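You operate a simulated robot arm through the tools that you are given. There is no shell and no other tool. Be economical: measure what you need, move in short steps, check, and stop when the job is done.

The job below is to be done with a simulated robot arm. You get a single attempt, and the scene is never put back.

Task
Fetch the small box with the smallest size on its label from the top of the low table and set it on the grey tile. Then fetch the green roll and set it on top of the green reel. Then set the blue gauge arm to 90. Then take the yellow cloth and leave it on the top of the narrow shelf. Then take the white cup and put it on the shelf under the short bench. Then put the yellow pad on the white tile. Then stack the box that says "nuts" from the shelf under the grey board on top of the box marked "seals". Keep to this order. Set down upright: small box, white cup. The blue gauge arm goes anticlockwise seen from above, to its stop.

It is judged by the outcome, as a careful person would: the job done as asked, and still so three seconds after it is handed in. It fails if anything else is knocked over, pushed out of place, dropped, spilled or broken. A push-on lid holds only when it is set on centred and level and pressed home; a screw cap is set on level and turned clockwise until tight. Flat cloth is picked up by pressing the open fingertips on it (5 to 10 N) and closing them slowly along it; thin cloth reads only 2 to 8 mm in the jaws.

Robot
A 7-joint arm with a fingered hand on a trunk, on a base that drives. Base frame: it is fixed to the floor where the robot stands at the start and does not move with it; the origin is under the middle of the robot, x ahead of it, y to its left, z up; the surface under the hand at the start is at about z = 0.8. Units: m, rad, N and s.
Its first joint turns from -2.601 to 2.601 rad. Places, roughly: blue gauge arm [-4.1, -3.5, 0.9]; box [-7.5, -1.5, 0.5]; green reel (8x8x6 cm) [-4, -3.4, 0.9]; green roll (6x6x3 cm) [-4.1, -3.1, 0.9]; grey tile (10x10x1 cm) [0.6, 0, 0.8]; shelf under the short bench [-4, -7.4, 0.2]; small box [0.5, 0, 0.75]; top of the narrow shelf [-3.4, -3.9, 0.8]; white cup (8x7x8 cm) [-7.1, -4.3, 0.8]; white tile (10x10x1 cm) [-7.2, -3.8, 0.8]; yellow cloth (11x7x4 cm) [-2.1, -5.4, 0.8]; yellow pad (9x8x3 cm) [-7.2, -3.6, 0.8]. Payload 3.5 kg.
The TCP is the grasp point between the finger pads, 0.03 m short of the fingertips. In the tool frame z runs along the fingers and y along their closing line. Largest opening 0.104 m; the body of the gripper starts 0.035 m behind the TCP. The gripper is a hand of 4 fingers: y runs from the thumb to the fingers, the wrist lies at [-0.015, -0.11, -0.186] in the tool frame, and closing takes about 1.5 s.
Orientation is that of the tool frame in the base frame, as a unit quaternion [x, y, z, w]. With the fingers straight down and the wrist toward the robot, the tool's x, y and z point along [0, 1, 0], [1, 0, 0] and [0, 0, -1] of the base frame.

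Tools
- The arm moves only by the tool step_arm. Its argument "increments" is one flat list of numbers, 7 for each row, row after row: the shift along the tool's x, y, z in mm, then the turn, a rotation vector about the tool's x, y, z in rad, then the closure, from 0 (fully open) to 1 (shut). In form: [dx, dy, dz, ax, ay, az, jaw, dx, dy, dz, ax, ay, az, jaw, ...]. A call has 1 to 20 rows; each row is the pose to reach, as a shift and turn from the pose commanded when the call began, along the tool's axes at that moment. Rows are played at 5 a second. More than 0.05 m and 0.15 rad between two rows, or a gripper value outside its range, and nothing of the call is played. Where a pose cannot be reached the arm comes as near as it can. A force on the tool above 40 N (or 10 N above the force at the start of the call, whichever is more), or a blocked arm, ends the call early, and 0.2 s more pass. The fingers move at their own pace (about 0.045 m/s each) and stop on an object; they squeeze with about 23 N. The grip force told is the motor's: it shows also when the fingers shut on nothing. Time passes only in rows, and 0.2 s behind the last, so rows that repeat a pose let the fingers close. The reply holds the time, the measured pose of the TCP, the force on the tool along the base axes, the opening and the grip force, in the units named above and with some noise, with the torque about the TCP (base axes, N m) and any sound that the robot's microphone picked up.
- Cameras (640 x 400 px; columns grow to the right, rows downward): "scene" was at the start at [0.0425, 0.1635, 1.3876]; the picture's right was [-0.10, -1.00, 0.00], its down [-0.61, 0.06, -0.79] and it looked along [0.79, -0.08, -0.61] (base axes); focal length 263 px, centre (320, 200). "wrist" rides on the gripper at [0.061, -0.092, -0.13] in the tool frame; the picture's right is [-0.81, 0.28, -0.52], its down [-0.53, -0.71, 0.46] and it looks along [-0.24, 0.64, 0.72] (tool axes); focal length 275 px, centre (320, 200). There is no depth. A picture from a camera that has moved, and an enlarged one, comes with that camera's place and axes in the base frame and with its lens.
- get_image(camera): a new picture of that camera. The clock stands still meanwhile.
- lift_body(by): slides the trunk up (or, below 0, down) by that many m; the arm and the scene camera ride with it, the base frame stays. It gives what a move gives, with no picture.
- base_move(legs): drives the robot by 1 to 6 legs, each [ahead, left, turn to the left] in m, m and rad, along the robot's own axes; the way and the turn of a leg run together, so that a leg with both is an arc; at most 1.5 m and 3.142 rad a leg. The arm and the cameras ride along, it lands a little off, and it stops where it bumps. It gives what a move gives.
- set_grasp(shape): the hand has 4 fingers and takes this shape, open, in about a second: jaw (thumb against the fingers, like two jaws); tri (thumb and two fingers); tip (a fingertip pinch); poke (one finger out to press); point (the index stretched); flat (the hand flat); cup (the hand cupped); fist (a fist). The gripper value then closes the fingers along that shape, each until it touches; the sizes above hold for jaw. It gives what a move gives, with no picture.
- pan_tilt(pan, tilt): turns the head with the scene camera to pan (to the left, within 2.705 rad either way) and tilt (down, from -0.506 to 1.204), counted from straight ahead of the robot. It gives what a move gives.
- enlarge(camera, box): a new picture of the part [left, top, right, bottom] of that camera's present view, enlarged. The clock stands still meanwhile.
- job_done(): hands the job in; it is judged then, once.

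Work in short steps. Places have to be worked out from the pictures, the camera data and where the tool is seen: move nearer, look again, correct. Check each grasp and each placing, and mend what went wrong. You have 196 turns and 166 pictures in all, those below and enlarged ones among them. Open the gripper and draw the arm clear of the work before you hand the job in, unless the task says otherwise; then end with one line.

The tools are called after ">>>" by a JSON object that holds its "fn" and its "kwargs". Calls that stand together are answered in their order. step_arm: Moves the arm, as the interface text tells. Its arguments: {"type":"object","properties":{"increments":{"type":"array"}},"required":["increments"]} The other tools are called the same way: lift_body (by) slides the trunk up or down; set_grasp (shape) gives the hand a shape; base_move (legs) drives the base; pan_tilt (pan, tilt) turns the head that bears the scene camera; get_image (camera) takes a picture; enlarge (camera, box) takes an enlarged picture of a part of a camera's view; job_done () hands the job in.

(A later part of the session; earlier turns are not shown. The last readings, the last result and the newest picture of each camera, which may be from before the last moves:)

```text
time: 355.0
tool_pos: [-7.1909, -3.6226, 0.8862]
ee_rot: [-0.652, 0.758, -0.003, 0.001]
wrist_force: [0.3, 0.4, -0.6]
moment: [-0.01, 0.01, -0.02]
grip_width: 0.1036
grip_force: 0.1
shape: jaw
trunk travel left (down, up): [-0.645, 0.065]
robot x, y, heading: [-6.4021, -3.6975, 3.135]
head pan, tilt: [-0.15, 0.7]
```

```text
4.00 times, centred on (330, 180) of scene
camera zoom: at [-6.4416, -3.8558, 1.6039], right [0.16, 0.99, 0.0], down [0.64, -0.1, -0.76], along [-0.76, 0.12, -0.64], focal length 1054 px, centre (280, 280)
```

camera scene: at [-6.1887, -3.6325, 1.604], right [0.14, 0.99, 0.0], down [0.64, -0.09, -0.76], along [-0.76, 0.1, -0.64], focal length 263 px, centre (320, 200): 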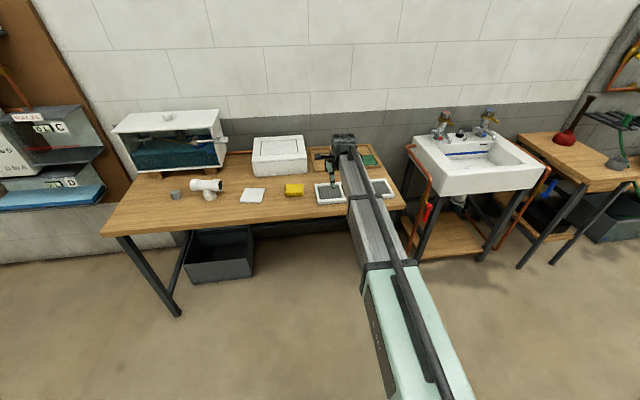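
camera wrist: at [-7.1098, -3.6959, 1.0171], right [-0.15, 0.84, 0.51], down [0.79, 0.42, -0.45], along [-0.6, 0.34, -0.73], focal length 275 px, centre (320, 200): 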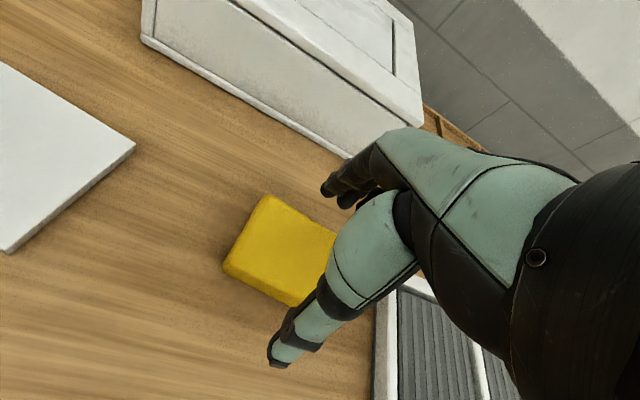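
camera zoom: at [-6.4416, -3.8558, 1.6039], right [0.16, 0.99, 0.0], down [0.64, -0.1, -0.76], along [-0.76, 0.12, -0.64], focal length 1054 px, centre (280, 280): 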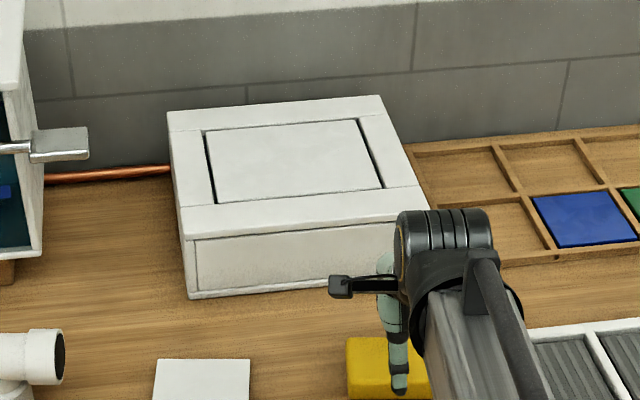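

Pad centre ≈(-7.20,-3.624). Shift slightly and descend to z≈0.85 with light steps.

>>> {"fn": "step_arm", "kwargs": {"increments": [5, 8, 15, 0, 0, 0, 0, 5, 8, 27, 0, 0, 0, 0, 5, 8, 33, 0, 0, 0, 0, 5, 8, 37, 0, 0, 0, 0, 5, 8, 37, 0, 0, 0, 0]}}

```text
time: 356.2
tool_pos: [-7.2006, -3.6281, 0.8503]
ee_rot: [-0.652, 0.759, -0.002, 0.001]
wrist_force: [-1.5, 0.1, -1.6]
moment: [-0.02, -0.01, -0.01]
grip_width: 0.1037
grip_force: 0.2
shape: jaw
trunk travel left (down, up): [-0.645, 0.065]
robot x, y, heading: [-6.4009, -3.7006, 3.132]
head pan, tilt: [-0.15, 0.7]
```

No contact. Close on the pad and lift 60 mm.

>>> {"fn": "step_arm", "kwargs": {"increments": [0, 0, 2, 0, 0, 0, 0.2, 0, 0, 2, 0, 0, 0, 0.5, 0, 0, 2, 0, 0, 0, 1, 0, 0, 2, 0, 0, 0, 1, 0, 0, 2, 0, 0, 0, 1, 0, 0, 2, 0, 0, 0, 1, 0, 0, 2, 0, 0, 0, 1, 0, 0, -10, 0, 0, 0, 1, 0, 0, -35, 0, 0, 0, 1, 0, 0, -60, 0, 0, 0, 1, 0, 0, -60, 0, 0, 0, 1]}}

>>> {"fn": "get_image", "kwargs": {"camera": "wrist"}}

```text
time: 358.6
tool_pos: [-7.1993, -3.6278, 0.9115]
ee_rot: [-0.652, 0.758, -0.002, 0.001]
wrist_force: [-0.1, -0.4, 0.1]
moment: [-0.02, 0.0, 0.02]
grip_width: 0.0642
grip_force: 23.2
shape: jaw
trunk travel left (down, up): [-0.645, 0.065]
robot x, y, heading: [-6.4029, -3.6968, 3.135]
head pan, tilt: [-0.15, 0.7]
```

```text
30 pictures are left
camera wrist: at [-7.1185, -3.7006, 1.0432], right [-0.15, 0.84, 0.51], down [0.79, 0.42, -0.45], along [-0.6, 0.34, -0.73], focal length 275 px, centre (320, 200)
```

wrist: 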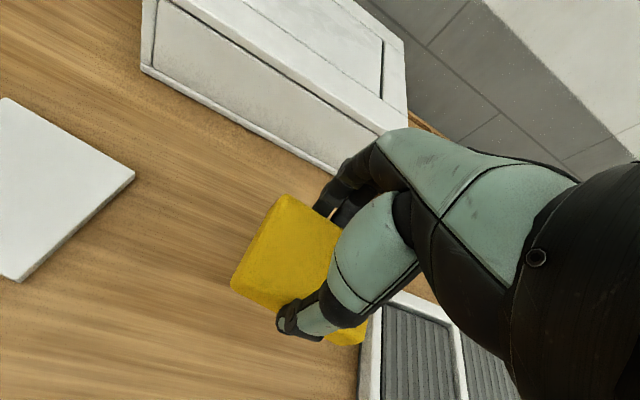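

Pad held (64 mm). Tile centre recomputed (-7.204,-3.811). I carry it over and lower to z≈0.872.

>>> {"fn": "step_arm", "kwargs": {"increments": [40, -5, 0, 0, 0, 0, 1, 80, -10, 0, 0, 0, 0, 1, 120, -15, 0, 0, 0, 0, 1, 160, -20, 0, 0, 0, 0, 1, 185, -24, 0, 0, 0, 0, 1, 185, -24, 0, 0, 0, 0, 1, 185, -24, 25, 0, 0, 0, 1, 185, -24, 40, 0, 0, 0, 1, 185, -24, 40, 0, 0, 0, 1]}}

>>> {"fn": "get_image", "kwargs": {"camera": "wrist"}}

```text
time: 360.6
tool_pos: [-7.2053, -3.8137, 0.8704]
ee_rot: [-0.652, 0.759, -0.003, 0.001]
wrist_force: [0.5, 0.1, -0.7]
moment: [0.01, 0.02, 0.02]
grip_width: 0.0643
grip_force: 22.4
shape: jaw
trunk travel left (down, up): [-0.645, 0.065]
robot x, y, heading: [-6.3991, -3.6981, 3.133]
head pan, tilt: [-0.15, 0.7]
```

```text
29 pictures are left
camera wrist: at [-7.1238, -3.8875, 1.0016], right [-0.15, 0.84, 0.51], down [0.79, 0.42, -0.45], along [-0.6, 0.34, -0.73], focal length 275 px, centre (320, 200)
```

wrist: 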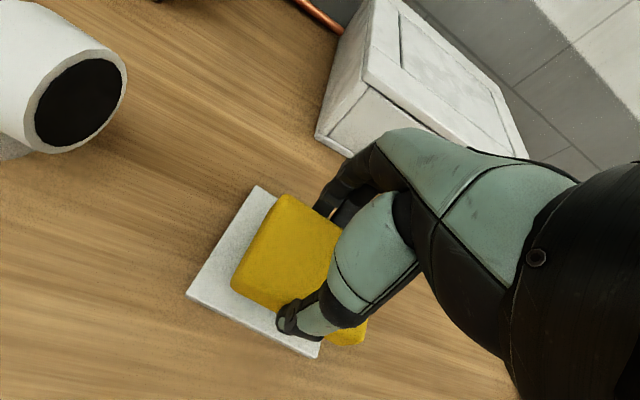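

The pad is ~10 mm right of the tile centre; shift and lower to contact.

>>> {"fn": "step_arm", "kwargs": {"increments": [10, 5, 0, 0, 0, 0, 1, 10, 5, 5, 0, 0, 0, 1, 10, 5, 9, 0, 0, 0, 1, 10, 5, 12, 0, 0, 0, 1, 10, 5, 14, 0, 0, 0, 1, 10, 5, 14, 0, 0, 0, 1]}}

```text
time: 362.0
tool_pos: [-7.2109, -3.8239, 0.8572]
ee_rot: [-0.651, 0.759, -0.003, 0.001]
wrist_force: [-0.7, 0.9, 4.0]
moment: [0.0, -0.15, 0.03]
grip_width: 0.0643
grip_force: 23.1
shape: jaw
trunk travel left (down, up): [-0.645, 0.065]
robot x, y, heading: [-6.4013, -3.6999, 3.135]
head pan, tilt: [-0.15, 0.7]
```

Contact (4 N at z=0.857, as expected). Open and rise.

>>> {"fn": "step_arm", "kwargs": {"increments": [0, 0, 0, 0, 0, 0, 0.5, 0, 0, 0, 0, 0, 0, 0.15, 0, 0, 0, 0, 0, 0, 0.1, 0, 0, 0, 0, 0, 0, 0.1, 0, 0, 0, 0, 0, 0, 0.1, 0, 0, -15, 0, 0, 0, 0.1, 0, 0, -50, 0, 0, 0, 0.1, 0, 0, -95, 0, 0, 0, 0.1, 0, 0, -140, 0, 0, 0, 0.1, 0, 0, -160, 0, 0, 0, 0.1]}}

>>> {"fn": "get_image", "kwargs": {"camera": "wrist"}}

```text
time: 364.2
tool_pos: [-7.21, -3.8221, 1.0174]
ee_rot: [-0.652, 0.759, -0.004, 0.001]
wrist_force: [-0.1, -0.7, 0.3]
moment: [0.01, 0.01, 0.01]
grip_width: 0.0935
grip_force: 0.0
shape: jaw
trunk travel left (down, up): [-0.645, 0.065]
robot x, y, heading: [-6.4004, -3.6986, 3.136]
head pan, tilt: [-0.15, 0.7]
```

```text
28 pictures are left
camera wrist: at [-7.1293, -3.8957, 1.148], right [-0.15, 0.84, 0.51], down [0.79, 0.42, -0.45], along [-0.6, 0.34, -0.73], focal length 275 px, centre (320, 200)
```

wrist: 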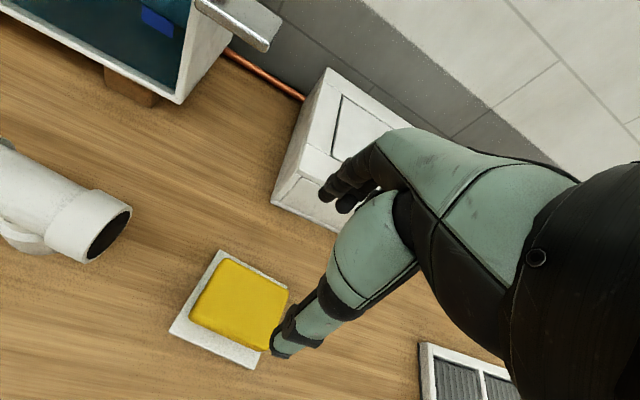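

The pad rests on the tile. Now to the last job: back off and drive to y≈-1.5, facing the boxes near (-7.5,-1.5).

>>> {"fn": "base_move", "kwargs": {"legs": [[-0.55, 0, 0], [0, -1.1, 0], [0, -1.05, 0]]}}

>>> {"fn": "pan_tilt", "kwargs": {"pan": 0, "tilt": 0.5}}

>>> {"fn": "get_image", "kwargs": {"camera": "scene"}}

```text
time: 377.8
tool_pos: [-6.6891, -1.6803, 1.0162]
ee_rot: [-0.668, 0.744, -0.003, 0.001]
wrist_force: [-0.1, -0.7, -0.6]
moment: [0.01, 0.0, -0.02]
grip_width: 0.0935
grip_force: 0.1
shape: jaw
trunk travel left (down, up): [-0.645, 0.065]
robot x, y, heading: [-5.888, -1.5246, -3.099]
head pan, tilt: [-0.15, 0.7]
```

```text
time: 378.5
tool_pos: [-6.6895, -1.6809, 1.0164]
ee_rot: [-0.669, 0.744, -0.003, 0.001]
wrist_force: [-0.6, -0.9, 0.0]
moment: [0.03, 0.0, -0.03]
grip_width: 0.0932
grip_force: 0.0
shape: jaw
trunk travel left (down, up): [-0.645, 0.065]
robot x, y, heading: [-5.8911, -1.5216, -3.099]
head pan, tilt: [0.0, 0.499]
```

```text
27 pictures are left
camera scene: at [-5.9264, -1.6923, 1.6216], right [-0.04, 1.0, 0.0], down [0.48, 0.02, -0.88], along [-0.88, -0.03, -0.48], focal length 263 px, centre (320, 200)
```

scene: 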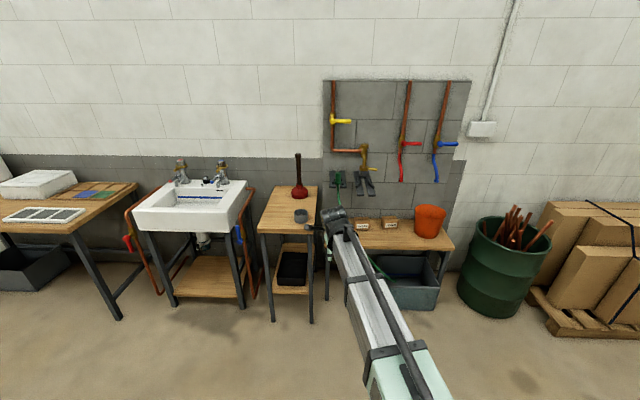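

Small labelled boxes stand on the low shelf under the grey board. Zoom.

>>> {"fn": "enlarge", "kwargs": {"camera": "scene", "box": [320, 190, 460, 290]}}

```text
4.00 times, centred on (390, 240) of scene
camera zoom: at [-5.9264, -1.6923, 1.6216], right [-0.04, 1.0, 0.0], down [0.48, 0.02, -0.88], along [-0.88, -0.03, -0.48], focal length 1054 px, centre (40, 40)
```

zoom: 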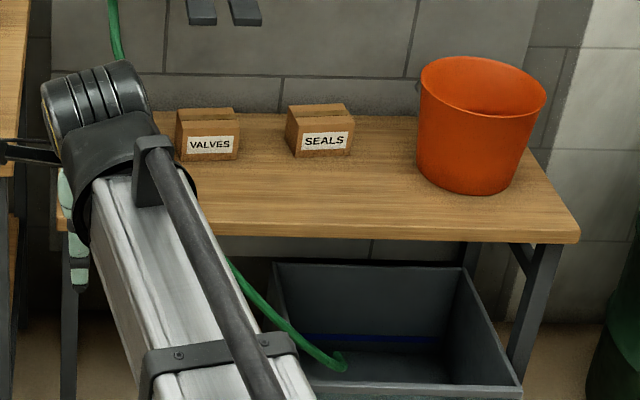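

SEALS ≈(-7.56,-1.23), VALVES ≈(-7.53,-1.44); NUTS is likely hidden left. Move ahead and right, straighten, and look again.

>>> {"fn": "base_move", "kwargs": {"legs": [[0.6, -0.42, -0.043]]}}

>>> {"fn": "pan_tilt", "kwargs": {"pan": 0.15, "tilt": 0.75}}

>>> {"fn": "get_image", "kwargs": {"camera": "scene"}}

>>> {"fn": "get_image", "kwargs": {"camera": "wrist"}}

```text
time: 382.5
tool_pos: [-7.2989, -1.2429, 1.0173]
ee_rot: [-0.656, 0.755, -0.003, 0.002]
wrist_force: [0.6, 0.7, 0.1]
moment: [-0.02, -0.02, 0.0]
grip_width: 0.0936
grip_force: 0.1
shape: jaw
trunk travel left (down, up): [-0.645, 0.065]
robot x, y, heading: [-6.4927, -1.1133, -3.139]
head pan, tilt: [0.0, 0.499]
```

```text
time: 383.3
tool_pos: [-7.2987, -1.2436, 1.0163]
ee_rot: [-0.656, 0.755, -0.002, 0.0]
wrist_force: [-0.5, -1.0, -0.3]
moment: [0.01, -0.02, 0.02]
grip_width: 0.0934
grip_force: 0.1
shape: jaw
trunk travel left (down, up): [-0.645, 0.065]
robot x, y, heading: [-6.4912, -1.1106, -3.137]
head pan, tilt: [0.15, 0.75]
```

```text
25 pictures are left
camera scene: at [-6.527, -1.2926, 1.5997], right [-0.15, 0.99, 0.0], down [0.67, 0.11, -0.73], along [-0.72, -0.11, -0.68], focal length 263 px, centre (320, 200)
```

scene: 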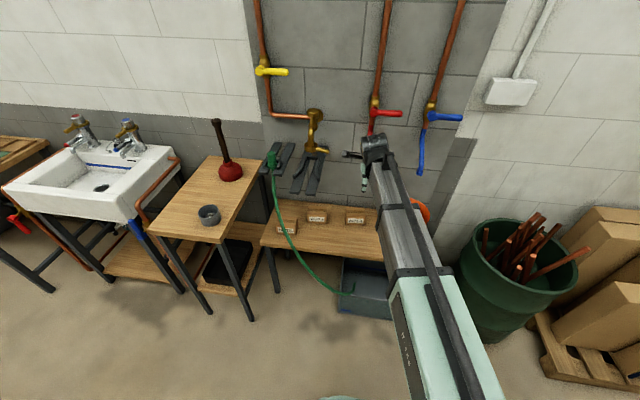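

```text
24 pictures are left
camera wrist: at [-7.2165, -1.3156, 1.1476], right [-0.16, 0.84, 0.51], down [0.78, 0.43, -0.45], along [-0.6, 0.33, -0.73], focal length 275 px, centre (320, 200)
```

wrist: 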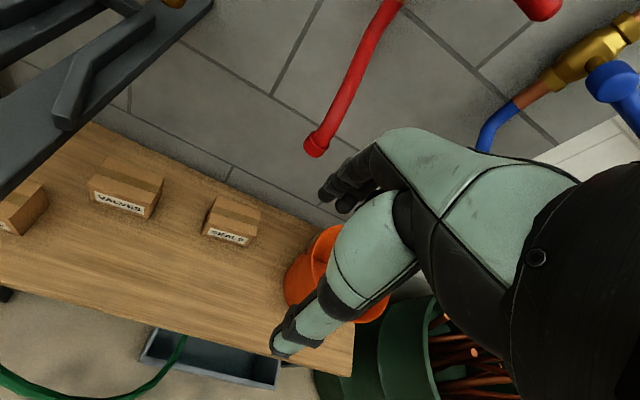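

Three boxes; the leftmost (NUTS) is partly behind a green hose. Zoom in.

>>> {"fn": "enlarge", "kwargs": {"camera": "scene", "box": [250, 180, 400, 300]}}

```text
3.33 times, centred on (325, 240) of scene
camera zoom: at [-6.527, -1.2926, 1.5997], right [-0.15, 0.99, 0.0], down [0.67, 0.11, -0.73], along [-0.72, -0.11, -0.68], focal length 878 px, centre (303, 67)
```

zoom: 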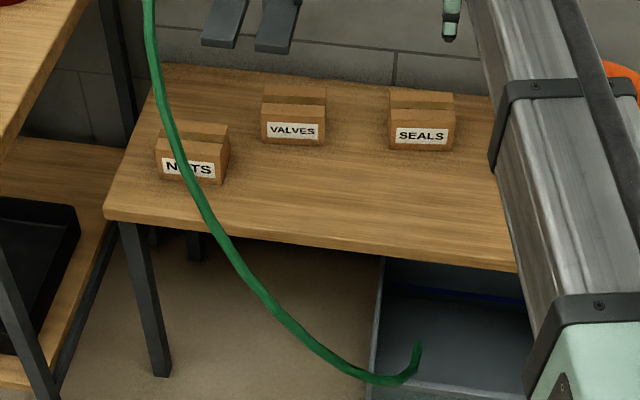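

I have: SEALS centre (-7.497,-1.25), top 0.639, table 0.552; NUTS top centre (-7.366,-1.586) with a hose hanging in front of it (≈(-7.19,-1.47,0.58)) and hanger tips behind/above (≈(-7.45,-1.53,0.76)). I'll reach it from the right with the hand leaning to +y. First retract the arm and lower the trunk.

>>> {"fn": "step_arm", "kwargs": {"increments": [0, -45, 0, 0, 0, 0, 0, 0, -90, 0, 0, 0, 0, 0, 0, -135, 0, 0, 0, 0, 0, 0, -180, 0, 0, 0, 0, 0, 0, -220, 0, 0, 0, 0, 0, 0, -220, 0, 0, 0, 0, 0]}}

>>> {"fn": "lift_body", "kwargs": {"by": -0.25}}

>>> {"fn": "base_move", "kwargs": {"legs": [[0.22, -0.05, 0]]}}

>>> {"fn": "pan_tilt", "kwargs": {"pan": 0.6, "tilt": 0.6}}

>>> {"fn": "get_image", "kwargs": {"camera": "scene"}}

>>> {"fn": "get_image", "kwargs": {"camera": "wrist"}}

```text
time: 384.7
tool_pos: [-7.0822, -1.2721, 1.0178]
ee_rot: [-0.656, 0.755, -0.003, 0.001]
wrist_force: [0.4, 0.4, -0.9]
moment: [-0.01, -0.03, 0.0]
grip_width: 0.1034
grip_force: 0.0
shape: jaw
trunk travel left (down, up): [-0.645, 0.065]
robot x, y, heading: [-6.4945, -1.1091, -3.134]
head pan, tilt: [0.15, 0.75]
```

```text
time: 387.2
tool_pos: [-7.0812, -1.2715, 0.7676]
ee_rot: [-0.657, 0.754, -0.003, 0.001]
wrist_force: [0.2, 0.0, 0.4]
moment: [-0.04, 0.02, -0.02]
grip_width: 0.1037
grip_force: 0.3
shape: jaw
trunk travel left (down, up): [-0.395, 0.315]
robot x, y, heading: [-6.4905, -1.1106, -3.138]
head pan, tilt: [0.15, 0.75]
```

```text
time: 389.0
tool_pos: [-7.3054, -1.2222, 0.7673]
ee_rot: [-0.656, 0.754, -0.003, 0.001]
wrist_force: [-0.8, -0.3, 0.2]
moment: [0.01, -0.04, 0.01]
grip_width: 0.1038
grip_force: 0.0
shape: jaw
trunk travel left (down, up): [-0.395, 0.315]
robot x, y, heading: [-6.717, -1.0665, -3.136]
head pan, tilt: [0.15, 0.75]
```

```text
time: 389.9
tool_pos: [-7.3058, -1.2212, 0.7675]
ee_rot: [-0.656, 0.755, -0.002, 0.001]
wrist_force: [0.7, 0.5, 0.2]
moment: [-0.01, -0.01, 0.05]
grip_width: 0.1036
grip_force: 0.0
shape: jaw
trunk travel left (down, up): [-0.395, 0.315]
robot x, y, heading: [-6.7162, -1.0659, -3.138]
head pan, tilt: [0.6, 0.6]
```

```text
22 pictures are left
camera scene: at [-6.7409, -1.2799, 1.3625], right [-0.57, 0.82, 0.0], down [0.47, 0.32, -0.82], along [-0.68, -0.47, -0.57], focal length 263 px, centre (320, 200)
```

scene: 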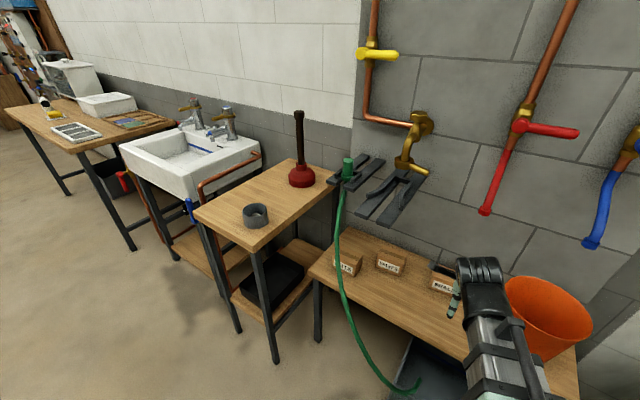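

```text
21 pictures are left
camera wrist: at [-7.2233, -1.2943, 0.8986], right [-0.16, 0.84, 0.51], down [0.78, 0.43, -0.45], along [-0.6, 0.33, -0.73], focal length 275 px, centre (320, 200)
```

wrist: 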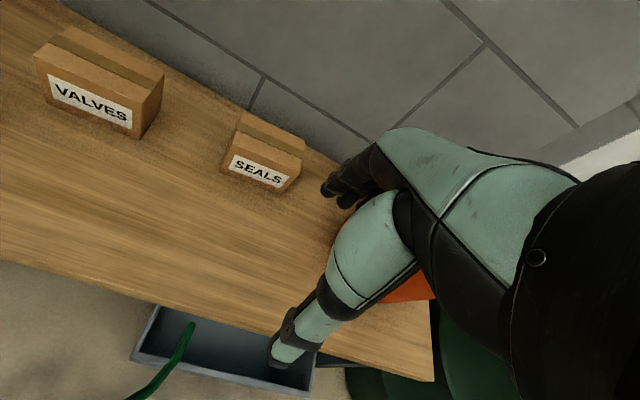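

>>> {"fn": "enlarge", "kwargs": {"camera": "scene", "box": [310, 140, 470, 300]}}

```text
2.50 times, centred on (390, 220) of scene
camera zoom: at [-6.7409, -1.2799, 1.3625], right [-0.57, 0.82, 0.0], down [0.47, 0.32, -0.82], along [-0.68, -0.47, -0.57], focal length 658 px, centre (145, 150)
```

zoom: 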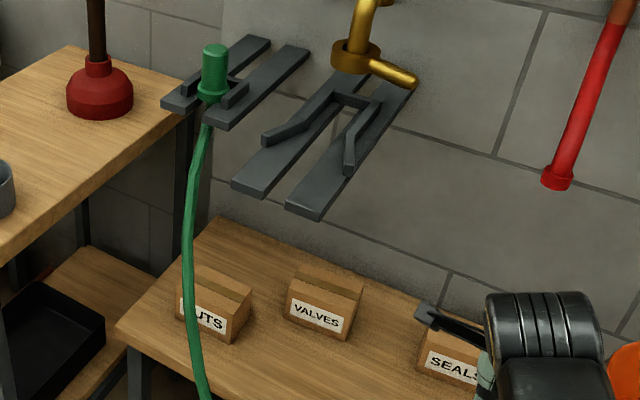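

Obstacles mapped: hose ≈(-7.21,-1.545) at z 0.8; bracket tips ≈(-7.45,-1.53,0.76). NUTS centre (-7.366,-1.586) confirmed, SEALS ≈(-7.486,-1.257). I first go to a staging point right of NUTS (-7.366,-1.40,0.74), squaring the hand.

>>> {"fn": "step_arm", "kwargs": {"increments": [37, 7, 5, 0, 0, -0.03, 0.2, 74, 14, 10, 0, 0, -0.06, 0.2, 111, 21, 16, 0, 0, -0.09, 0.2, 148, 28, 22, 0, 0, -0.12, 0.2, 185, 35, 27, 0, 0, -0.139, 0.2, 185, 35, 27, 0, 0, -0.139, 0.2]}}

>>> {"fn": "get_image", "kwargs": {"camera": "wrist"}}

```text
time: 391.3
tool_pos: [-7.3658, -1.4007, 0.7398]
ee_rot: [-0.707, 0.708, -0.003, 0.002]
wrist_force: [0.2, 0.5, -0.8]
moment: [0.02, 0.01, 0.01]
grip_width: 0.0838
grip_force: 0.1
shape: jaw
trunk travel left (down, up): [-0.395, 0.315]
robot x, y, heading: [-6.7125, -1.0629, -3.136]
head pan, tilt: [0.6, 0.6]
```

```text
19 pictures are left
camera wrist: at [-7.275, -1.4614, 0.8716], right [-0.28, 0.81, 0.51], down [0.72, 0.53, -0.45], along [-0.64, 0.24, -0.73], focal length 275 px, centre (320, 200)
```

wrist: 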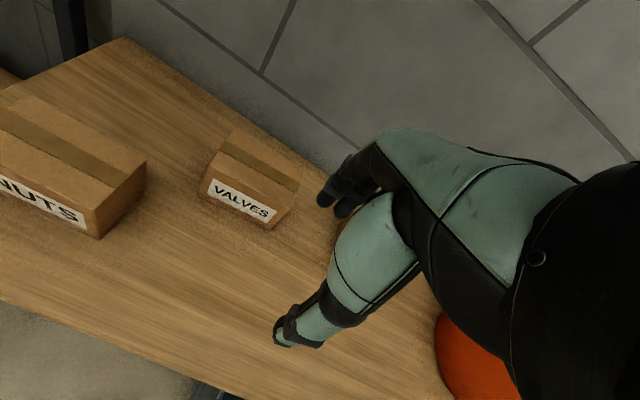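

Refined: NUTS centre x≈-7.376, right face y≈-1.543; VALVES' front at x≈-7.43, so I'll come in diagonally from above right. Lean the hand 0.8 rad and move to the staging point (-7.376,-1.47,0.706).

>>> {"fn": "step_arm", "kwargs": {"increments": [0, 2, -10, 0, 0.13, 0, 0.25, 5, 4, -10, 0, 0.26, 0, 0.25, 15, 6, -5, 0, 0.4, 0, 0.25, 30, 8, 5, 0, 0.53, 0, 0.25, 45, 10, 15, 0, 0.67, 0, 0.25, 69, 10, 34, 0, 0.8, 0, 0.25, 69, 10, 34, 0, 0.8, 0, 0.25]}}

>>> {"fn": "get_image", "kwargs": {"camera": "scene"}}

>>> {"fn": "get_image", "kwargs": {"camera": "wrist"}}

```text
time: 392.9
tool_pos: [-7.376, -1.4657, 0.705]
ee_rot: [-0.65, 0.652, -0.278, -0.275]
wrist_force: [0.0, -0.1, -0.8]
moment: [0.02, -0.03, 0.02]
grip_width: 0.0783
grip_force: 0.0
shape: jaw
trunk travel left (down, up): [-0.395, 0.315]
robot x, y, heading: [-6.716, -1.0587, -3.138]
head pan, tilt: [0.6, 0.6]
```

```text
18 pictures are left
camera scene: at [-6.741, -1.28, 1.3625], right [-0.57, 0.82, 0.0], down [0.46, 0.32, -0.83], along [-0.68, -0.47, -0.57], focal length 263 px, centre (320, 200)
```

scene: 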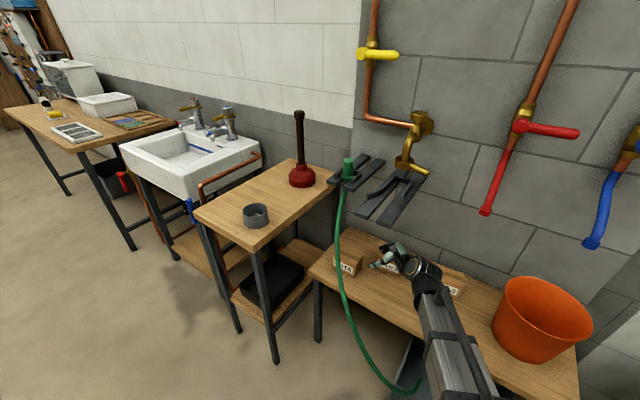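

```text
17 pictures are left
camera wrist: at [-7.2851, -1.4147, 0.8405], right [-0.27, 0.94, -0.23], down [0.72, 0.04, -0.7], along [-0.64, -0.35, -0.68], focal length 275 px, centre (320, 200)
```

wrist: 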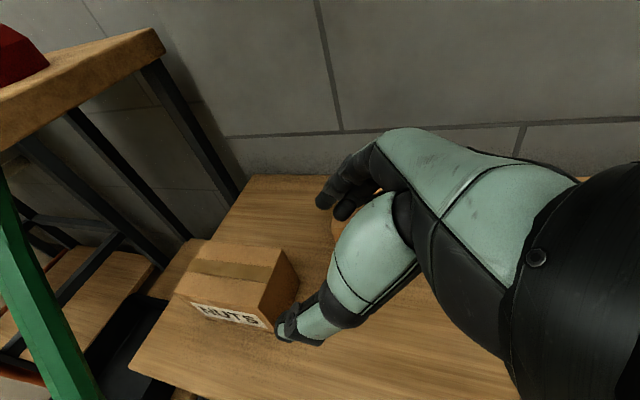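

Clear view: NUTS x −7.409…−7.347 (centre −7.378), right face y≈−1.537. Advance along the finger direction 128 mm.

>>> {"fn": "step_arm", "kwargs": {"increments": [0, 2, 30, 0, 0, 0, 0.25, 0, 2, 60, 0, 0, 0, 0.25, 0, 2, 85, 0, 0, 0, 0.25, 0, 2, 105, 0, 0, 0, 0.25, 0, 2, 118, 0, 0, 0, 0.25, 0, 2, 126, 0, 0, 0, 0.25, 0, 2, 126, 0, 0, 0, 0.25]}}

>>> {"fn": "get_image", "kwargs": {"camera": "wrist"}}

```text
time: 394.5
tool_pos: [-7.3787, -1.5594, 0.6181]
ee_rot: [-0.65, 0.652, -0.278, -0.274]
wrist_force: [-0.2, 0.4, -0.6]
moment: [-0.01, 0.0, 0.03]
grip_width: 0.0784
grip_force: 0.0
shape: jaw
trunk travel left (down, up): [-0.395, 0.315]
robot x, y, heading: [-6.7183, -1.061, -3.137]
head pan, tilt: [0.6, 0.6]
```

```text
16 pictures are left
camera wrist: at [-7.2865, -1.5072, 0.7536], right [-0.27, 0.94, -0.22], down [0.72, 0.04, -0.7], along [-0.64, -0.35, -0.68], focal length 275 px, centre (320, 200)
```

wrist: 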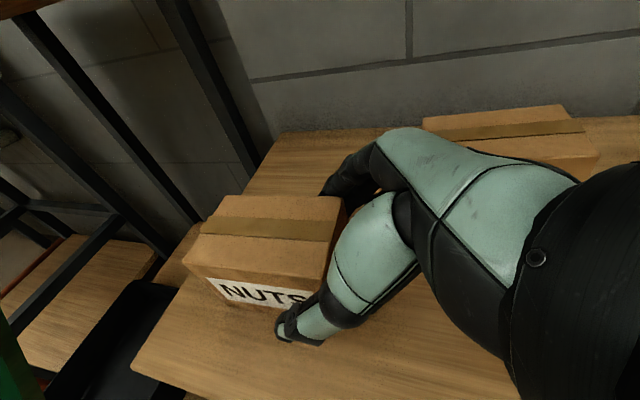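

Fingers straddle the box well. Close, then lift 35 mm straight up.

>>> {"fn": "step_arm", "kwargs": {"increments": [0, 0, 0, 0, 0, 0, 0.4, 0, 0, 0, 0, 0, 0, 0.7, 0, 0, 0, 0, 0, 0, 1, 0, 0, 0, 0, 0, 0, 1, 0, 0, 0, 0, 0, 0, 1, 0, 0, 0, 0, 0, 0, 1, 0, 0, 0, 0, 0, 0, 1, 7, 0, -7, 0, 0, 0, 1, 17, 0, -17, 0, 0, 0, 1, 25, 0, -25, 0, 0, 0, 1, 25, 0, -25, 0, 0, 0, 1]}}

>>> {"fn": "get_image", "kwargs": {"camera": "wrist"}}

```text
time: 396.9
tool_pos: [-7.3777, -1.5603, 0.6536]
ee_rot: [-0.65, 0.652, -0.278, -0.275]
wrist_force: [0.7, -0.2, -2.6]
moment: [0.1, 0.0, -0.02]
grip_width: 0.0592
grip_force: 23.4
shape: jaw
trunk travel left (down, up): [-0.395, 0.315]
robot x, y, heading: [-6.7125, -1.0603, -3.135]
head pan, tilt: [0.6, 0.6]
```

```text
15 pictures are left
camera wrist: at [-7.2873, -1.5073, 0.7896], right [-0.27, 0.94, -0.22], down [0.72, 0.04, -0.7], along [-0.64, -0.35, -0.68], focal length 275 px, centre (320, 200)
```

wrist: 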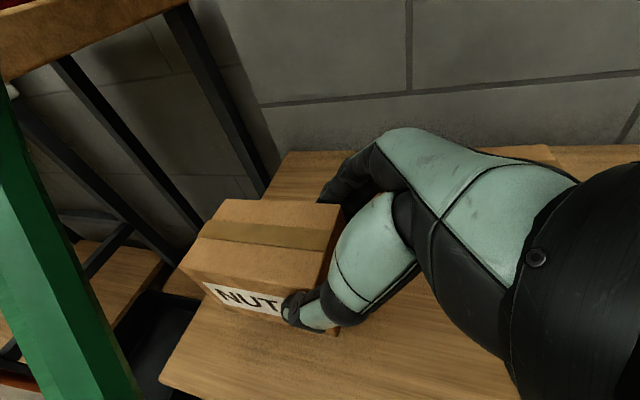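

Box held. Placing it on SEALS with this lean would crowd the orange pot, so I'll set it down on free table at (-7.345,-1.42) and regrasp vertically. Move there and lower most of the way.

>>> {"fn": "step_arm", "kwargs": {"increments": [-14, -15, -14.3, 0, 0, 0, 1, -31, -33, -32, 0, 0, 0, 1, -59, -33, -61, 0, 0, 0, 1, -87, -33, -90, 0, 0, 0, 1, -117, -33, -120.5, 0, 0, 0, 1, -117, -33, -120.5, 0, 0, 0, 1, -127, -33, -111, 0, 0, 0, 1, -136, -33, -102, 0, 0, 0, 1, -136, -33, -102, 0, 0, 0, 1]}}

>>> {"fn": "get_image", "kwargs": {"camera": "wrist"}}

```text
time: 398.9
tool_pos: [-7.3452, -1.3896, 0.6272]
ee_rot: [-0.65, 0.653, -0.277, -0.274]
wrist_force: [0.7, 0.7, -2.0]
moment: [0.13, -0.01, 0.03]
grip_width: 0.0588
grip_force: 22.7
shape: jaw
trunk travel left (down, up): [-0.395, 0.315]
robot x, y, heading: [-6.718, -1.0583, -3.139]
head pan, tilt: [0.6, 0.6]
```

```text
14 pictures are left
camera wrist: at [-7.2539, -1.3395, 0.7636], right [-0.27, 0.94, -0.22], down [0.72, 0.04, -0.7], along [-0.64, -0.35, -0.68], focal length 275 px, centre (320, 200)
```

wrist: 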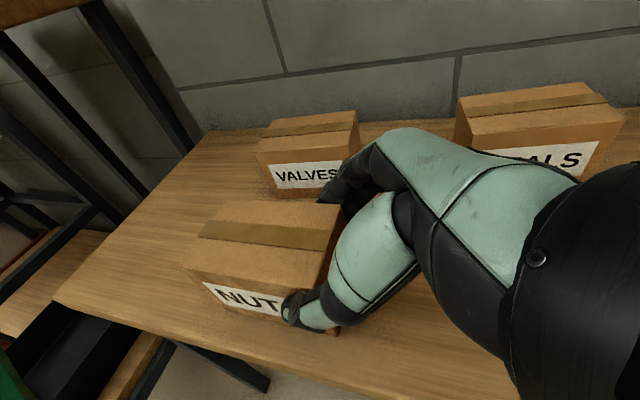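

Clear of VALVES. Lower to contact in small steps.

>>> {"fn": "step_arm", "kwargs": {"increments": [-2.9, 0, 2.8, 0, 0, 0, 1, -5.7, 0, 5.6, 0, 0, 0, 1, -7.2, 0, 7, 0, 0, 0, 1, -8.6, 0, 8.4, 0, 0, 0, 1, -8.6, 0, 8.4, 0, 0, 0, 1]}}

```text
time: 400.1
tool_pos: [-7.3444, -1.3912, 0.6157]
ee_rot: [-0.649, 0.652, -0.277, -0.276]
wrist_force: [-2.9, 4.5, 14.5]
moment: [-0.11, 0.32, -0.03]
grip_width: 0.0593
grip_force: 22.7
shape: jaw
trunk travel left (down, up): [-0.395, 0.315]
robot x, y, heading: [-6.7173, -1.0619, -3.139]
head pan, tilt: [0.6, 0.6]
```

Box is down. Open slightly, retreat along the fingers 72 mm, then up 45 mm.

>>> {"fn": "step_arm", "kwargs": {"increments": [0, 0, 0, 0, 0, 0, 0.4, 0, 0, 0, 0, 0, 0, 0.2, 0, 0, 0, 0, 0, 0, 0.2, 0, 0, 0, 0, 0, 0, 0.2, 0, 0, -20, 0, 0, 0, 0.2, 0, 0, -45, 0, 0, 0, 0.2, 0, 0, -72, 0, 0, 0, 0.2, 16, 0, -88, 0, 0, 0, 0.2, 32, 0, -103, 0, 0, 0, 0.2, 32, 0, -103, 0, 0, 0, 0.2]}}

>>> {"fn": "get_image", "kwargs": {"camera": "wrist"}}

```text
time: 402.3
tool_pos: [-7.3453, -1.3401, 0.7097]
ee_rot: [-0.65, 0.652, -0.278, -0.275]
wrist_force: [-0.8, 0.6, -0.5]
moment: [0.03, 0.0, -0.01]
grip_width: 0.0828
grip_force: 0.1
shape: jaw
trunk travel left (down, up): [-0.395, 0.315]
robot x, y, heading: [-6.7155, -1.0595, -3.139]
head pan, tilt: [0.6, 0.6]
```

```text
13 pictures are left
camera wrist: at [-7.2534, -1.2889, 0.8449], right [-0.27, 0.94, -0.22], down [0.72, 0.04, -0.7], along [-0.64, -0.35, -0.68], focal length 275 px, centre (320, 200)
```

wrist: 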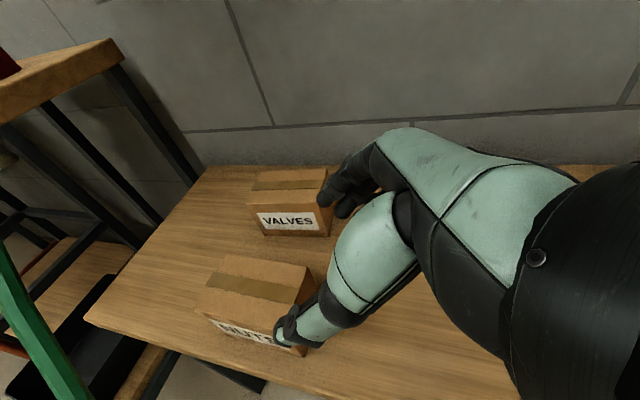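

The box stands square at (-7.34,-1.424). Bring the hand vertical above it at z≈0.75.

>>> {"fn": "step_arm", "kwargs": {"increments": [22, -1, -15, 0, -0.13, 0, 0.2, 36, -2, -10, 0, -0.27, 0, 0.2, 50, -3, 2, 0, -0.4, 0, 0.2, 64, -4, 14, 0, -0.54, 0, 0.2, 78, -5, 26, 0, -0.67, 0, 0.2, 91, -5, 37, 0, -0.8, 0, 0.2, 91, -5, 37, 0, -0.8, 0, 0.2]}}

>>> {"fn": "get_image", "kwargs": {"camera": "wrist"}}

```text
time: 403.9
tool_pos: [-7.338, -1.4116, 0.7494]
ee_rot: [-0.703, 0.712, -0.004, 0.002]
wrist_force: [-0.2, 0.4, 0.6]
moment: [0.03, 0.0, 0.01]
grip_width: 0.083
grip_force: 0.0
shape: jaw
trunk travel left (down, up): [-0.395, 0.315]
robot x, y, heading: [-6.7157, -1.0583, -3.139]
head pan, tilt: [0.6, 0.6]
```

```text
12 pictures are left
camera wrist: at [-7.2475, -1.4725, 0.8809], right [-0.27, 0.82, 0.51], down [0.73, 0.52, -0.45], along [-0.63, 0.25, -0.73], focal length 275 px, centre (320, 200)
```

wrist: 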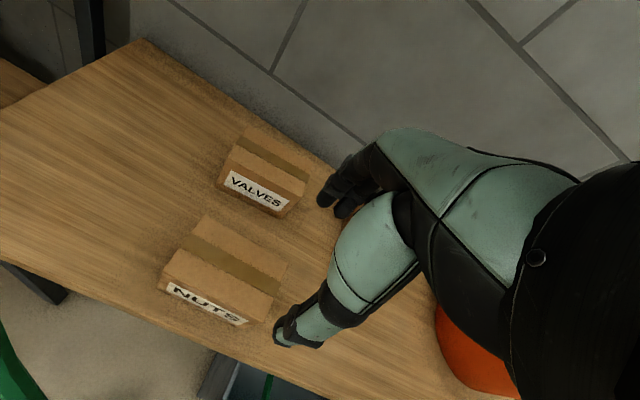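

Shift 25 mm toward −y and descend to z≈0.612 around the box.

>>> {"fn": "step_arm", "kwargs": {"increments": [12, 1, 15, 0, 0, 0, 0.2, 25, 2, 45, 0, 0, 0, 0.2, 25, 2, 80, 0, 0, 0, 0.2, 25, 2, 110, 0, 0, 0, 0.2, 25, 2, 128, 0, 0, 0, 0.2, 25, 2, 137, 0, 0, 0, 0.2, 25, 2, 137, 0, 0, 0, 0.2]}}

```text
time: 405.5
tool_pos: [-7.3397, -1.4537, 0.6124]
ee_rot: [-0.706, 0.708, -0.002, 0.001]
wrist_force: [-0.1, 0.6, 0.2]
moment: [-0.04, -0.01, -0.02]
grip_width: 0.083
grip_force: 0.1
shape: jaw
trunk travel left (down, up): [-0.395, 0.315]
robot x, y, heading: [-6.7181, -1.0607, -3.136]
head pan, tilt: [0.6, 0.6]
```

y overshoots by 16 mm; slide back 16 mm, close, and lift.

>>> {"fn": "step_arm", "kwargs": {"increments": [-16, 0, 0, 0, 0, 0, 0.2, -16, 0, 0, 0, 0, 0, 0.2, -16, 0, 0, 0, 0, 0, 0.5, -16, 0, 0, 0, 0, 0, 1, -16, 0, 0, 0, 0, 0, 1, -16, 0, 0, 0, 0, 0, 1, -16, 0, 0, 0, 0, 0, 1, -16, 0, 0, 0, 0, 0, 1, -16, 0, -15, 0, 0, 0, 1, -16, 0, -50, 0, 0, 0, 1, -16, 0, -95, 0, 0, 0, 1, -16, 0, -125, 0, 0, 0, 1, -16, 0, -125, 0, 0, 0, 1]}}

>>> {"fn": "get_image", "kwargs": {"camera": "wrist"}}

```text
time: 408.3
tool_pos: [-7.3348, -1.4358, 0.7205]
ee_rot: [-0.706, 0.708, -0.005, 0.015]
wrist_force: [0.3, -0.3, -2.8]
moment: [0.02, 0.0, 0.03]
grip_width: 0.0592
grip_force: 23.2
shape: jaw
trunk travel left (down, up): [-0.395, 0.315]
robot x, y, heading: [-6.7142, -1.0631, -3.137]
head pan, tilt: [0.6, 0.6]
```

```text
11 pictures are left
camera wrist: at [-7.2459, -1.4978, 0.852], right [-0.29, 0.8, 0.52], down [0.73, 0.54, -0.43], along [-0.62, 0.25, -0.74], focal length 275 px, centre (320, 200)
```

wrist: 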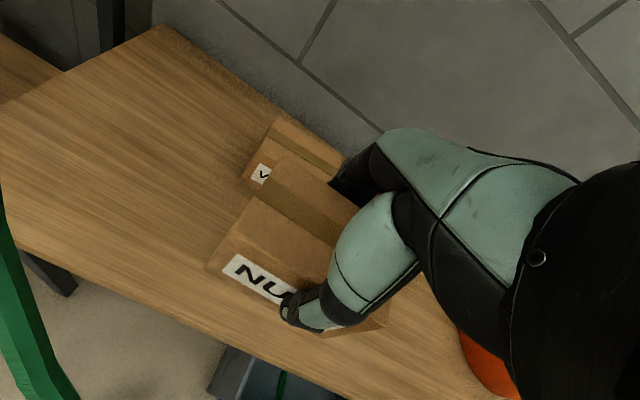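

The hand stopped ~16 mm short and tilted slightly: probably brushing the bracket. I drop 15 mm and move away toward +y.

>>> {"fn": "step_arm", "kwargs": {"increments": [0, -5, 15, 0, 0, 0, 1, -20, -8, 15, 0, 0, 0, 1, -45, -8, 15, 0, 0, 0, 1, -70, -8, 15, 0, 0, 0, 1, -70, -8, 15, 0, 0, 0, 1]}}

>>> {"fn": "get_image", "kwargs": {"camera": "scene"}}

```text
time: 409.5
tool_pos: [-7.333, -1.3669, 0.7225]
ee_rot: [-0.707, 0.708, -0.003, 0.001]
wrist_force: [0.0, 0.2, -2.2]
moment: [-0.02, 0.03, 0.0]
grip_width: 0.0591
grip_force: 23.4
shape: jaw
trunk travel left (down, up): [-0.395, 0.315]
robot x, y, heading: [-6.7137, -1.0597, -3.134]
head pan, tilt: [0.6, 0.6]
```

```text
10 pictures are left
camera scene: at [-6.7412, -1.2799, 1.3627], right [-0.57, 0.82, 0.0], down [0.46, 0.32, -0.83], along [-0.68, -0.47, -0.57], focal length 263 px, centre (320, 200)
```

scene: 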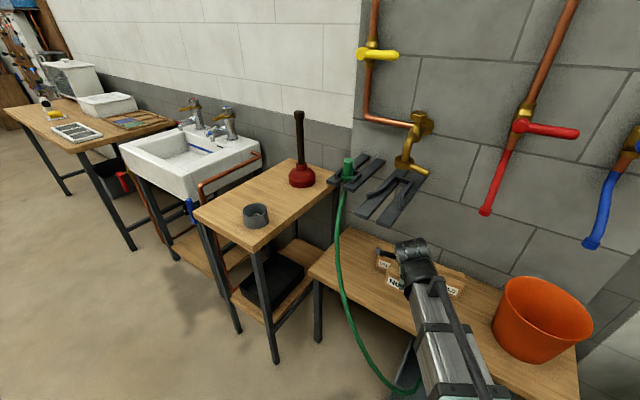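

All undisturbed. SEALS target: TCP (-7.486,-1.260). Note the red lever's end hangs at ≈(-7.467,-1.24,0.93), above; I approach low, at z≈0.728.

>>> {"fn": "step_arm", "kwargs": {"increments": [-27, 38, -6, 0, 0, 0, 1, -54, 76, -6, 0, 0, 0, 1, -80, 115, -6, 0, 0, 0, 1, -107, 150, -6, 0, 0, 0, 1, -107, 150, -6, 0, 0, 0, 1, -107, 150, -6, 0, 0, 0, 1]}}

>>> {"fn": "get_image", "kwargs": {"camera": "wrist"}}

>>> {"fn": "enlarge", "kwargs": {"camera": "scene", "box": [360, 190, 520, 320]}}

```text
time: 410.9
tool_pos: [-7.4835, -1.2589, 0.7273]
ee_rot: [-0.706, 0.708, -0.002, 0.001]
wrist_force: [0.5, -0.2, -3.2]
moment: [-0.02, 0.02, 0.03]
grip_width: 0.059
grip_force: 22.9
shape: jaw
trunk travel left (down, up): [-0.395, 0.315]
robot x, y, heading: [-6.7137, -1.0658, -3.135]
head pan, tilt: [0.6, 0.6]
```

```text
9 pictures are left
camera wrist: at [-7.3918, -1.3196, 0.8579], right [-0.28, 0.81, 0.51], down [0.72, 0.53, -0.45], along [-0.64, 0.24, -0.73], focal length 275 px, centre (320, 200)
```

wrist: 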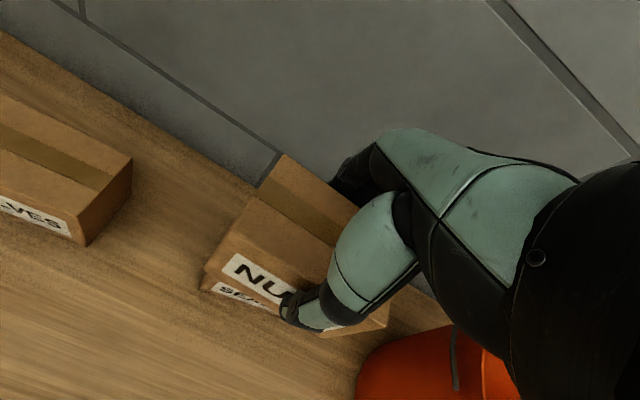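

```text
3.08 times, centred on (440, 255) of scene
camera zoom: at [-6.7411, -1.28, 1.3625], right [-0.57, 0.82, 0.0], down [0.46, 0.32, -0.82], along [-0.68, -0.47, -0.57], focal length 810 px, centre (-49, 31)
```

zoom: 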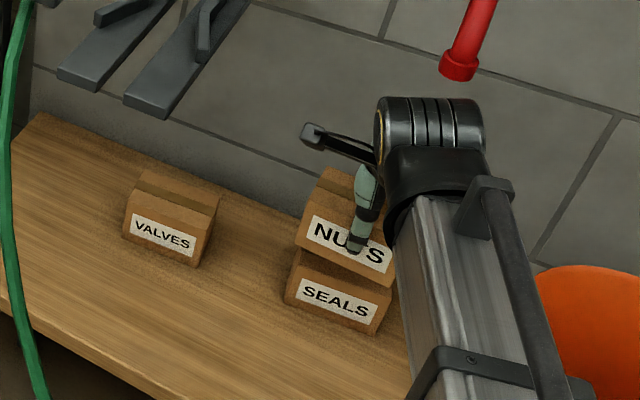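

NUTS sits ~21 mm too far forward and 8 mm too far left relative to SEALS. Correct by −21 mm x, +8 mm y, and lower 20 mm.

>>> {"fn": "step_arm", "kwargs": {"increments": [-4, 11, 0, 0, 0, 0, 1, -8, 21, 0, 0, 0, 0, 1, -8, 21, 0, 0, 0, 0, 1, -8, 21, 10, 0, 0, 0, 1, -8, 21, 18, 0, 0, 0, 1, -8, 21, 18, 0, 0, 0, 1]}}

>>> {"fn": "enlarge", "kwargs": {"camera": "scene", "box": [360, 190, 520, 320]}}

```text
time: 412.3
tool_pos: [-7.5031, -1.2518, 0.7089]
ee_rot: [-0.706, 0.708, -0.002, 0.002]
wrist_force: [0.7, -0.3, -2.4]
moment: [-0.02, 0.0, -0.03]
grip_width: 0.059
grip_force: 23.4
shape: jaw
trunk travel left (down, up): [-0.395, 0.315]
robot x, y, heading: [-6.709, -1.0614, -3.134]
head pan, tilt: [0.6, 0.6]
```

```text
3.08 times, centred on (440, 255) of scene
camera zoom: at [-6.7412, -1.28, 1.3625], right [-0.57, 0.82, 0.0], down [0.46, 0.32, -0.82], along [-0.68, -0.47, -0.57], focal length 810 px, centre (-49, 31)
```

zoom: 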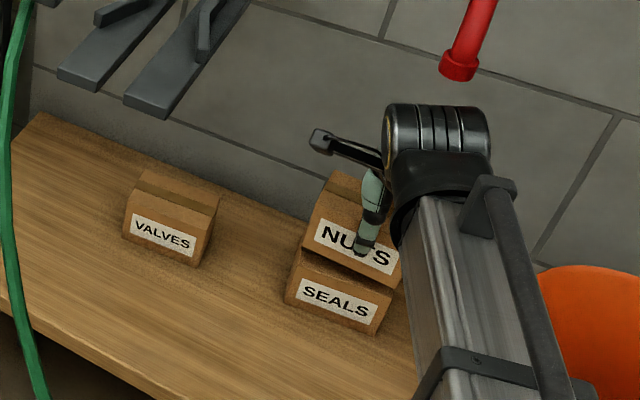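

Now aligned within ~3 mm. Lower to contact.

>>> {"fn": "step_arm", "kwargs": {"increments": [0, 0, 4, 0, 0, 0, 1, 0, 0, 7, 0, 0, 0, 1, 0, 0, 9, 0, 0, 0, 1, 0, 0, 10, 0, 0, 0, 1, 0, 0, 10, 0, 0, 0, 1]}}

```text
time: 413.5
tool_pos: [-7.5055, -1.2532, 0.699]
ee_rot: [-0.706, 0.708, -0.004, 0.001]
wrist_force: [0.4, -0.3, -1.9]
moment: [0.01, 0.0, 0.0]
grip_width: 0.0592
grip_force: 22.8
shape: jaw
trunk travel left (down, up): [-0.395, 0.315]
robot x, y, heading: [-6.7146, -1.0626, -3.135]
head pan, tilt: [0.6, 0.6]
```

Not yet touching; a few more 1 mm steps.

>>> {"fn": "step_arm", "kwargs": {"increments": [0, 0, 1, 0, 0, 0, 1, 0, 0, 2, 0, 0, 0, 1, 0, 0, 3, 0, 0, 0, 1, 0, 0, 4, 0, 0, 0, 1, 0, 0, 4, 0, 0, 0, 1]}}

```text
time: 414.7
tool_pos: [-7.5037, -1.2532, 0.6947]
ee_rot: [-0.707, 0.707, -0.003, 0.002]
wrist_force: [-0.2, 0.3, -2.0]
moment: [-0.02, 0.0, -0.05]
grip_width: 0.0589
grip_force: 22.9
shape: jaw
trunk travel left (down, up): [-0.395, 0.315]
robot x, y, heading: [-6.7173, -1.0615, -3.136]
head pan, tilt: [0.6, 0.6]
```

>>> {"fn": "step_arm", "kwargs": {"increments": [0, 0, 1, 0, 0, 0, 1, 0, 0, 2, 0, 0, 0, 1, 0, 0, 3, 0, 0, 0, 1, 0, 0, 4, 0, 0, 0, 1, 0, 0, 4, 0, 0, 0, 1]}}

>>> {"fn": "enlarge", "kwargs": {"camera": "scene", "box": [400, 220, 500, 310]}}

```text
time: 415.9
tool_pos: [-7.5047, -1.2526, 0.6913]
ee_rot: [-0.706, 0.708, -0.003, 0.002]
wrist_force: [-0.7, 0.7, -2.1]
moment: [0.04, -0.02, 0.0]
grip_width: 0.0591
grip_force: 23.1
shape: jaw
trunk travel left (down, up): [-0.395, 0.315]
robot x, y, heading: [-6.7192, -1.0578, -3.136]
head pan, tilt: [0.6, 0.6]
```

```text
4.44 times, centred on (450, 265) of scene
camera zoom: at [-6.7412, -1.28, 1.3625], right [-0.57, 0.82, 0.0], down [0.46, 0.32, -0.82], along [-0.68, -0.47, -0.57], focal length 1171 px, centre (-258, -89)
```

zoom: 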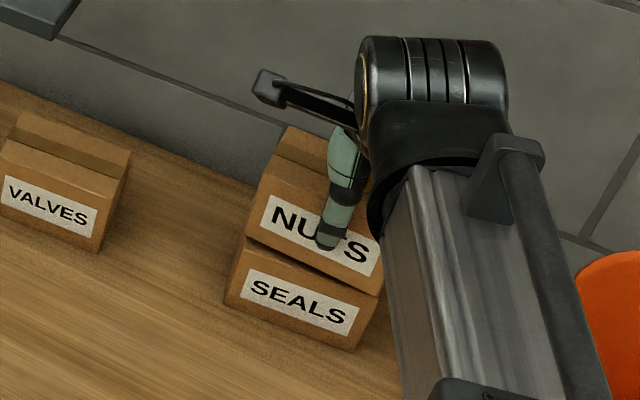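

Nearly touching: thin gap visible and edges aligned. Continue lowering.

>>> {"fn": "step_arm", "kwargs": {"increments": [0, 0, 1, 0, 0, 0, 1, 0, 0, 2, 0, 0, 0, 1, 0, 0, 3, 0, 0, 0, 1, 0, 0, 4, 0, 0, 0, 1, 0, 0, 5, 0, 0, 0, 1, 0, 0, 6, 0, 0, 0, 1, 0, 0, 6, 0, 0, 0, 1]}}

```text
time: 417.5
tool_pos: [-7.5032, -1.2537, 0.6857]
ee_rot: [-0.707, 0.707, -0.002, 0.001]
wrist_force: [0.5, 0.5, -3.4]
moment: [0.05, -0.01, -0.02]
grip_width: 0.0591
grip_force: 22.9
shape: jaw
trunk travel left (down, up): [-0.395, 0.315]
robot x, y, heading: [-6.7134, -1.0616, -3.135]
head pan, tilt: [0.6, 0.6]
```

>>> {"fn": "step_arm", "kwargs": {"increments": [0, 0, 1, 0, 0, 0, 1, 0, 0, 2, 0, 0, 0, 1, 0, 0, 3, 0, 0, 0, 1, 0, 0, 4, 0, 0, 0, 1, 0, 0, 5, 0, 0, 0, 1, 0, 0, 6, 0, 0, 0, 1, 0, 0, 6, 0, 0, 0, 1]}}

>>> {"fn": "enlarge", "kwargs": {"camera": "scene", "box": [400, 220, 500, 310]}}

```text
time: 419.1
tool_pos: [-7.5038, -1.2539, 0.6807]
ee_rot: [-0.706, 0.708, -0.003, 0.0]
wrist_force: [-0.7, 1.3, 17.0]
moment: [0.07, -0.02, 0.02]
grip_width: 0.0592
grip_force: 22.9
shape: jaw
trunk travel left (down, up): [-0.395, 0.315]
robot x, y, heading: [-6.7137, -1.0639, -3.135]
head pan, tilt: [0.6, 0.6]
```

```text
4.44 times, centred on (450, 265) of scene
camera zoom: at [-6.7394, -1.2795, 1.3628], right [-0.57, 0.82, 0.0], down [0.46, 0.32, -0.83], along [-0.68, -0.47, -0.56], focal length 1171 px, centre (-258, -89)
```

zoom: 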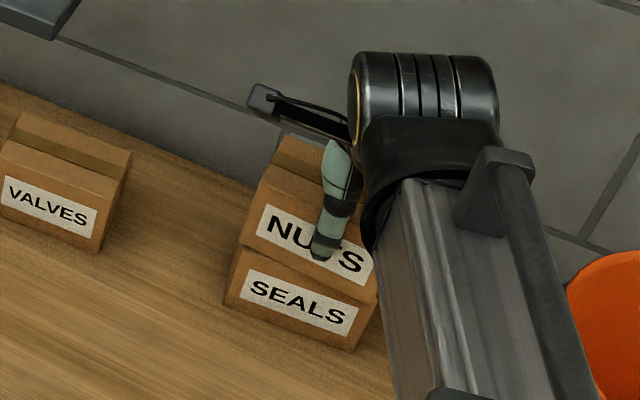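

Contact 17 N, stacked and aligned. Ease, open, rise 58 mm (below the red lever), then withdraw toward the robot.

>>> {"fn": "step_arm", "kwargs": {"increments": [0, 0, -3, 0, 0, 0, 1, 0, 0, -3, 0, 0, 0, 0.5, 0, 0, -3, 0, 0, 0, 0.2, 0, 0, -3, 0, 0, 0, 0.2, 0, 0, -3, 0, 0, 0, 0.2, 0, 0, -3, 0, 0, 0, 0.2, 0, 0, -20, 0, 0, 0, 0.2, 0, 0, -45, 0, 0, 0, 0.2, 0, 0, -64, 0, 0, 0, 0.2, 0, 0, -64, 0, 0, 0, 0.2]}}

>>> {"fn": "get_image", "kwargs": {"camera": "wrist"}}

```text
time: 421.3
tool_pos: [-7.5039, -1.254, 0.7433]
ee_rot: [-0.707, 0.707, -0.003, 0.002]
wrist_force: [-0.5, 0.9, 0.5]
moment: [-0.01, 0.02, -0.01]
grip_width: 0.0833
grip_force: 0.0
shape: jaw
trunk travel left (down, up): [-0.395, 0.315]
robot x, y, heading: [-6.7112, -1.0617, -3.134]
head pan, tilt: [0.6, 0.6]
```

```text
4 pictures are left
camera wrist: at [-7.4133, -1.3141, 0.8746], right [-0.28, 0.81, 0.51], down [0.72, 0.53, -0.45], along [-0.64, 0.24, -0.73], focal length 275 px, centre (320, 200)
```

wrist: 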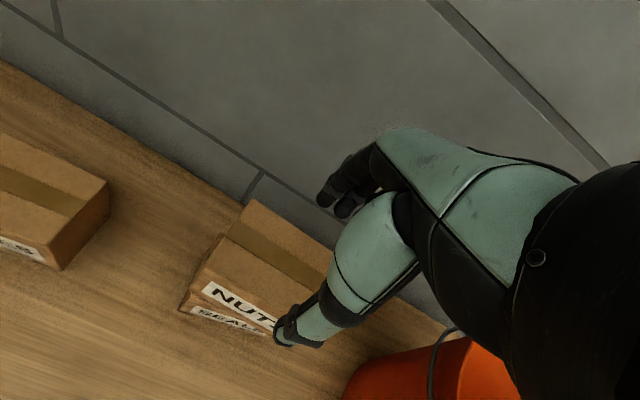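

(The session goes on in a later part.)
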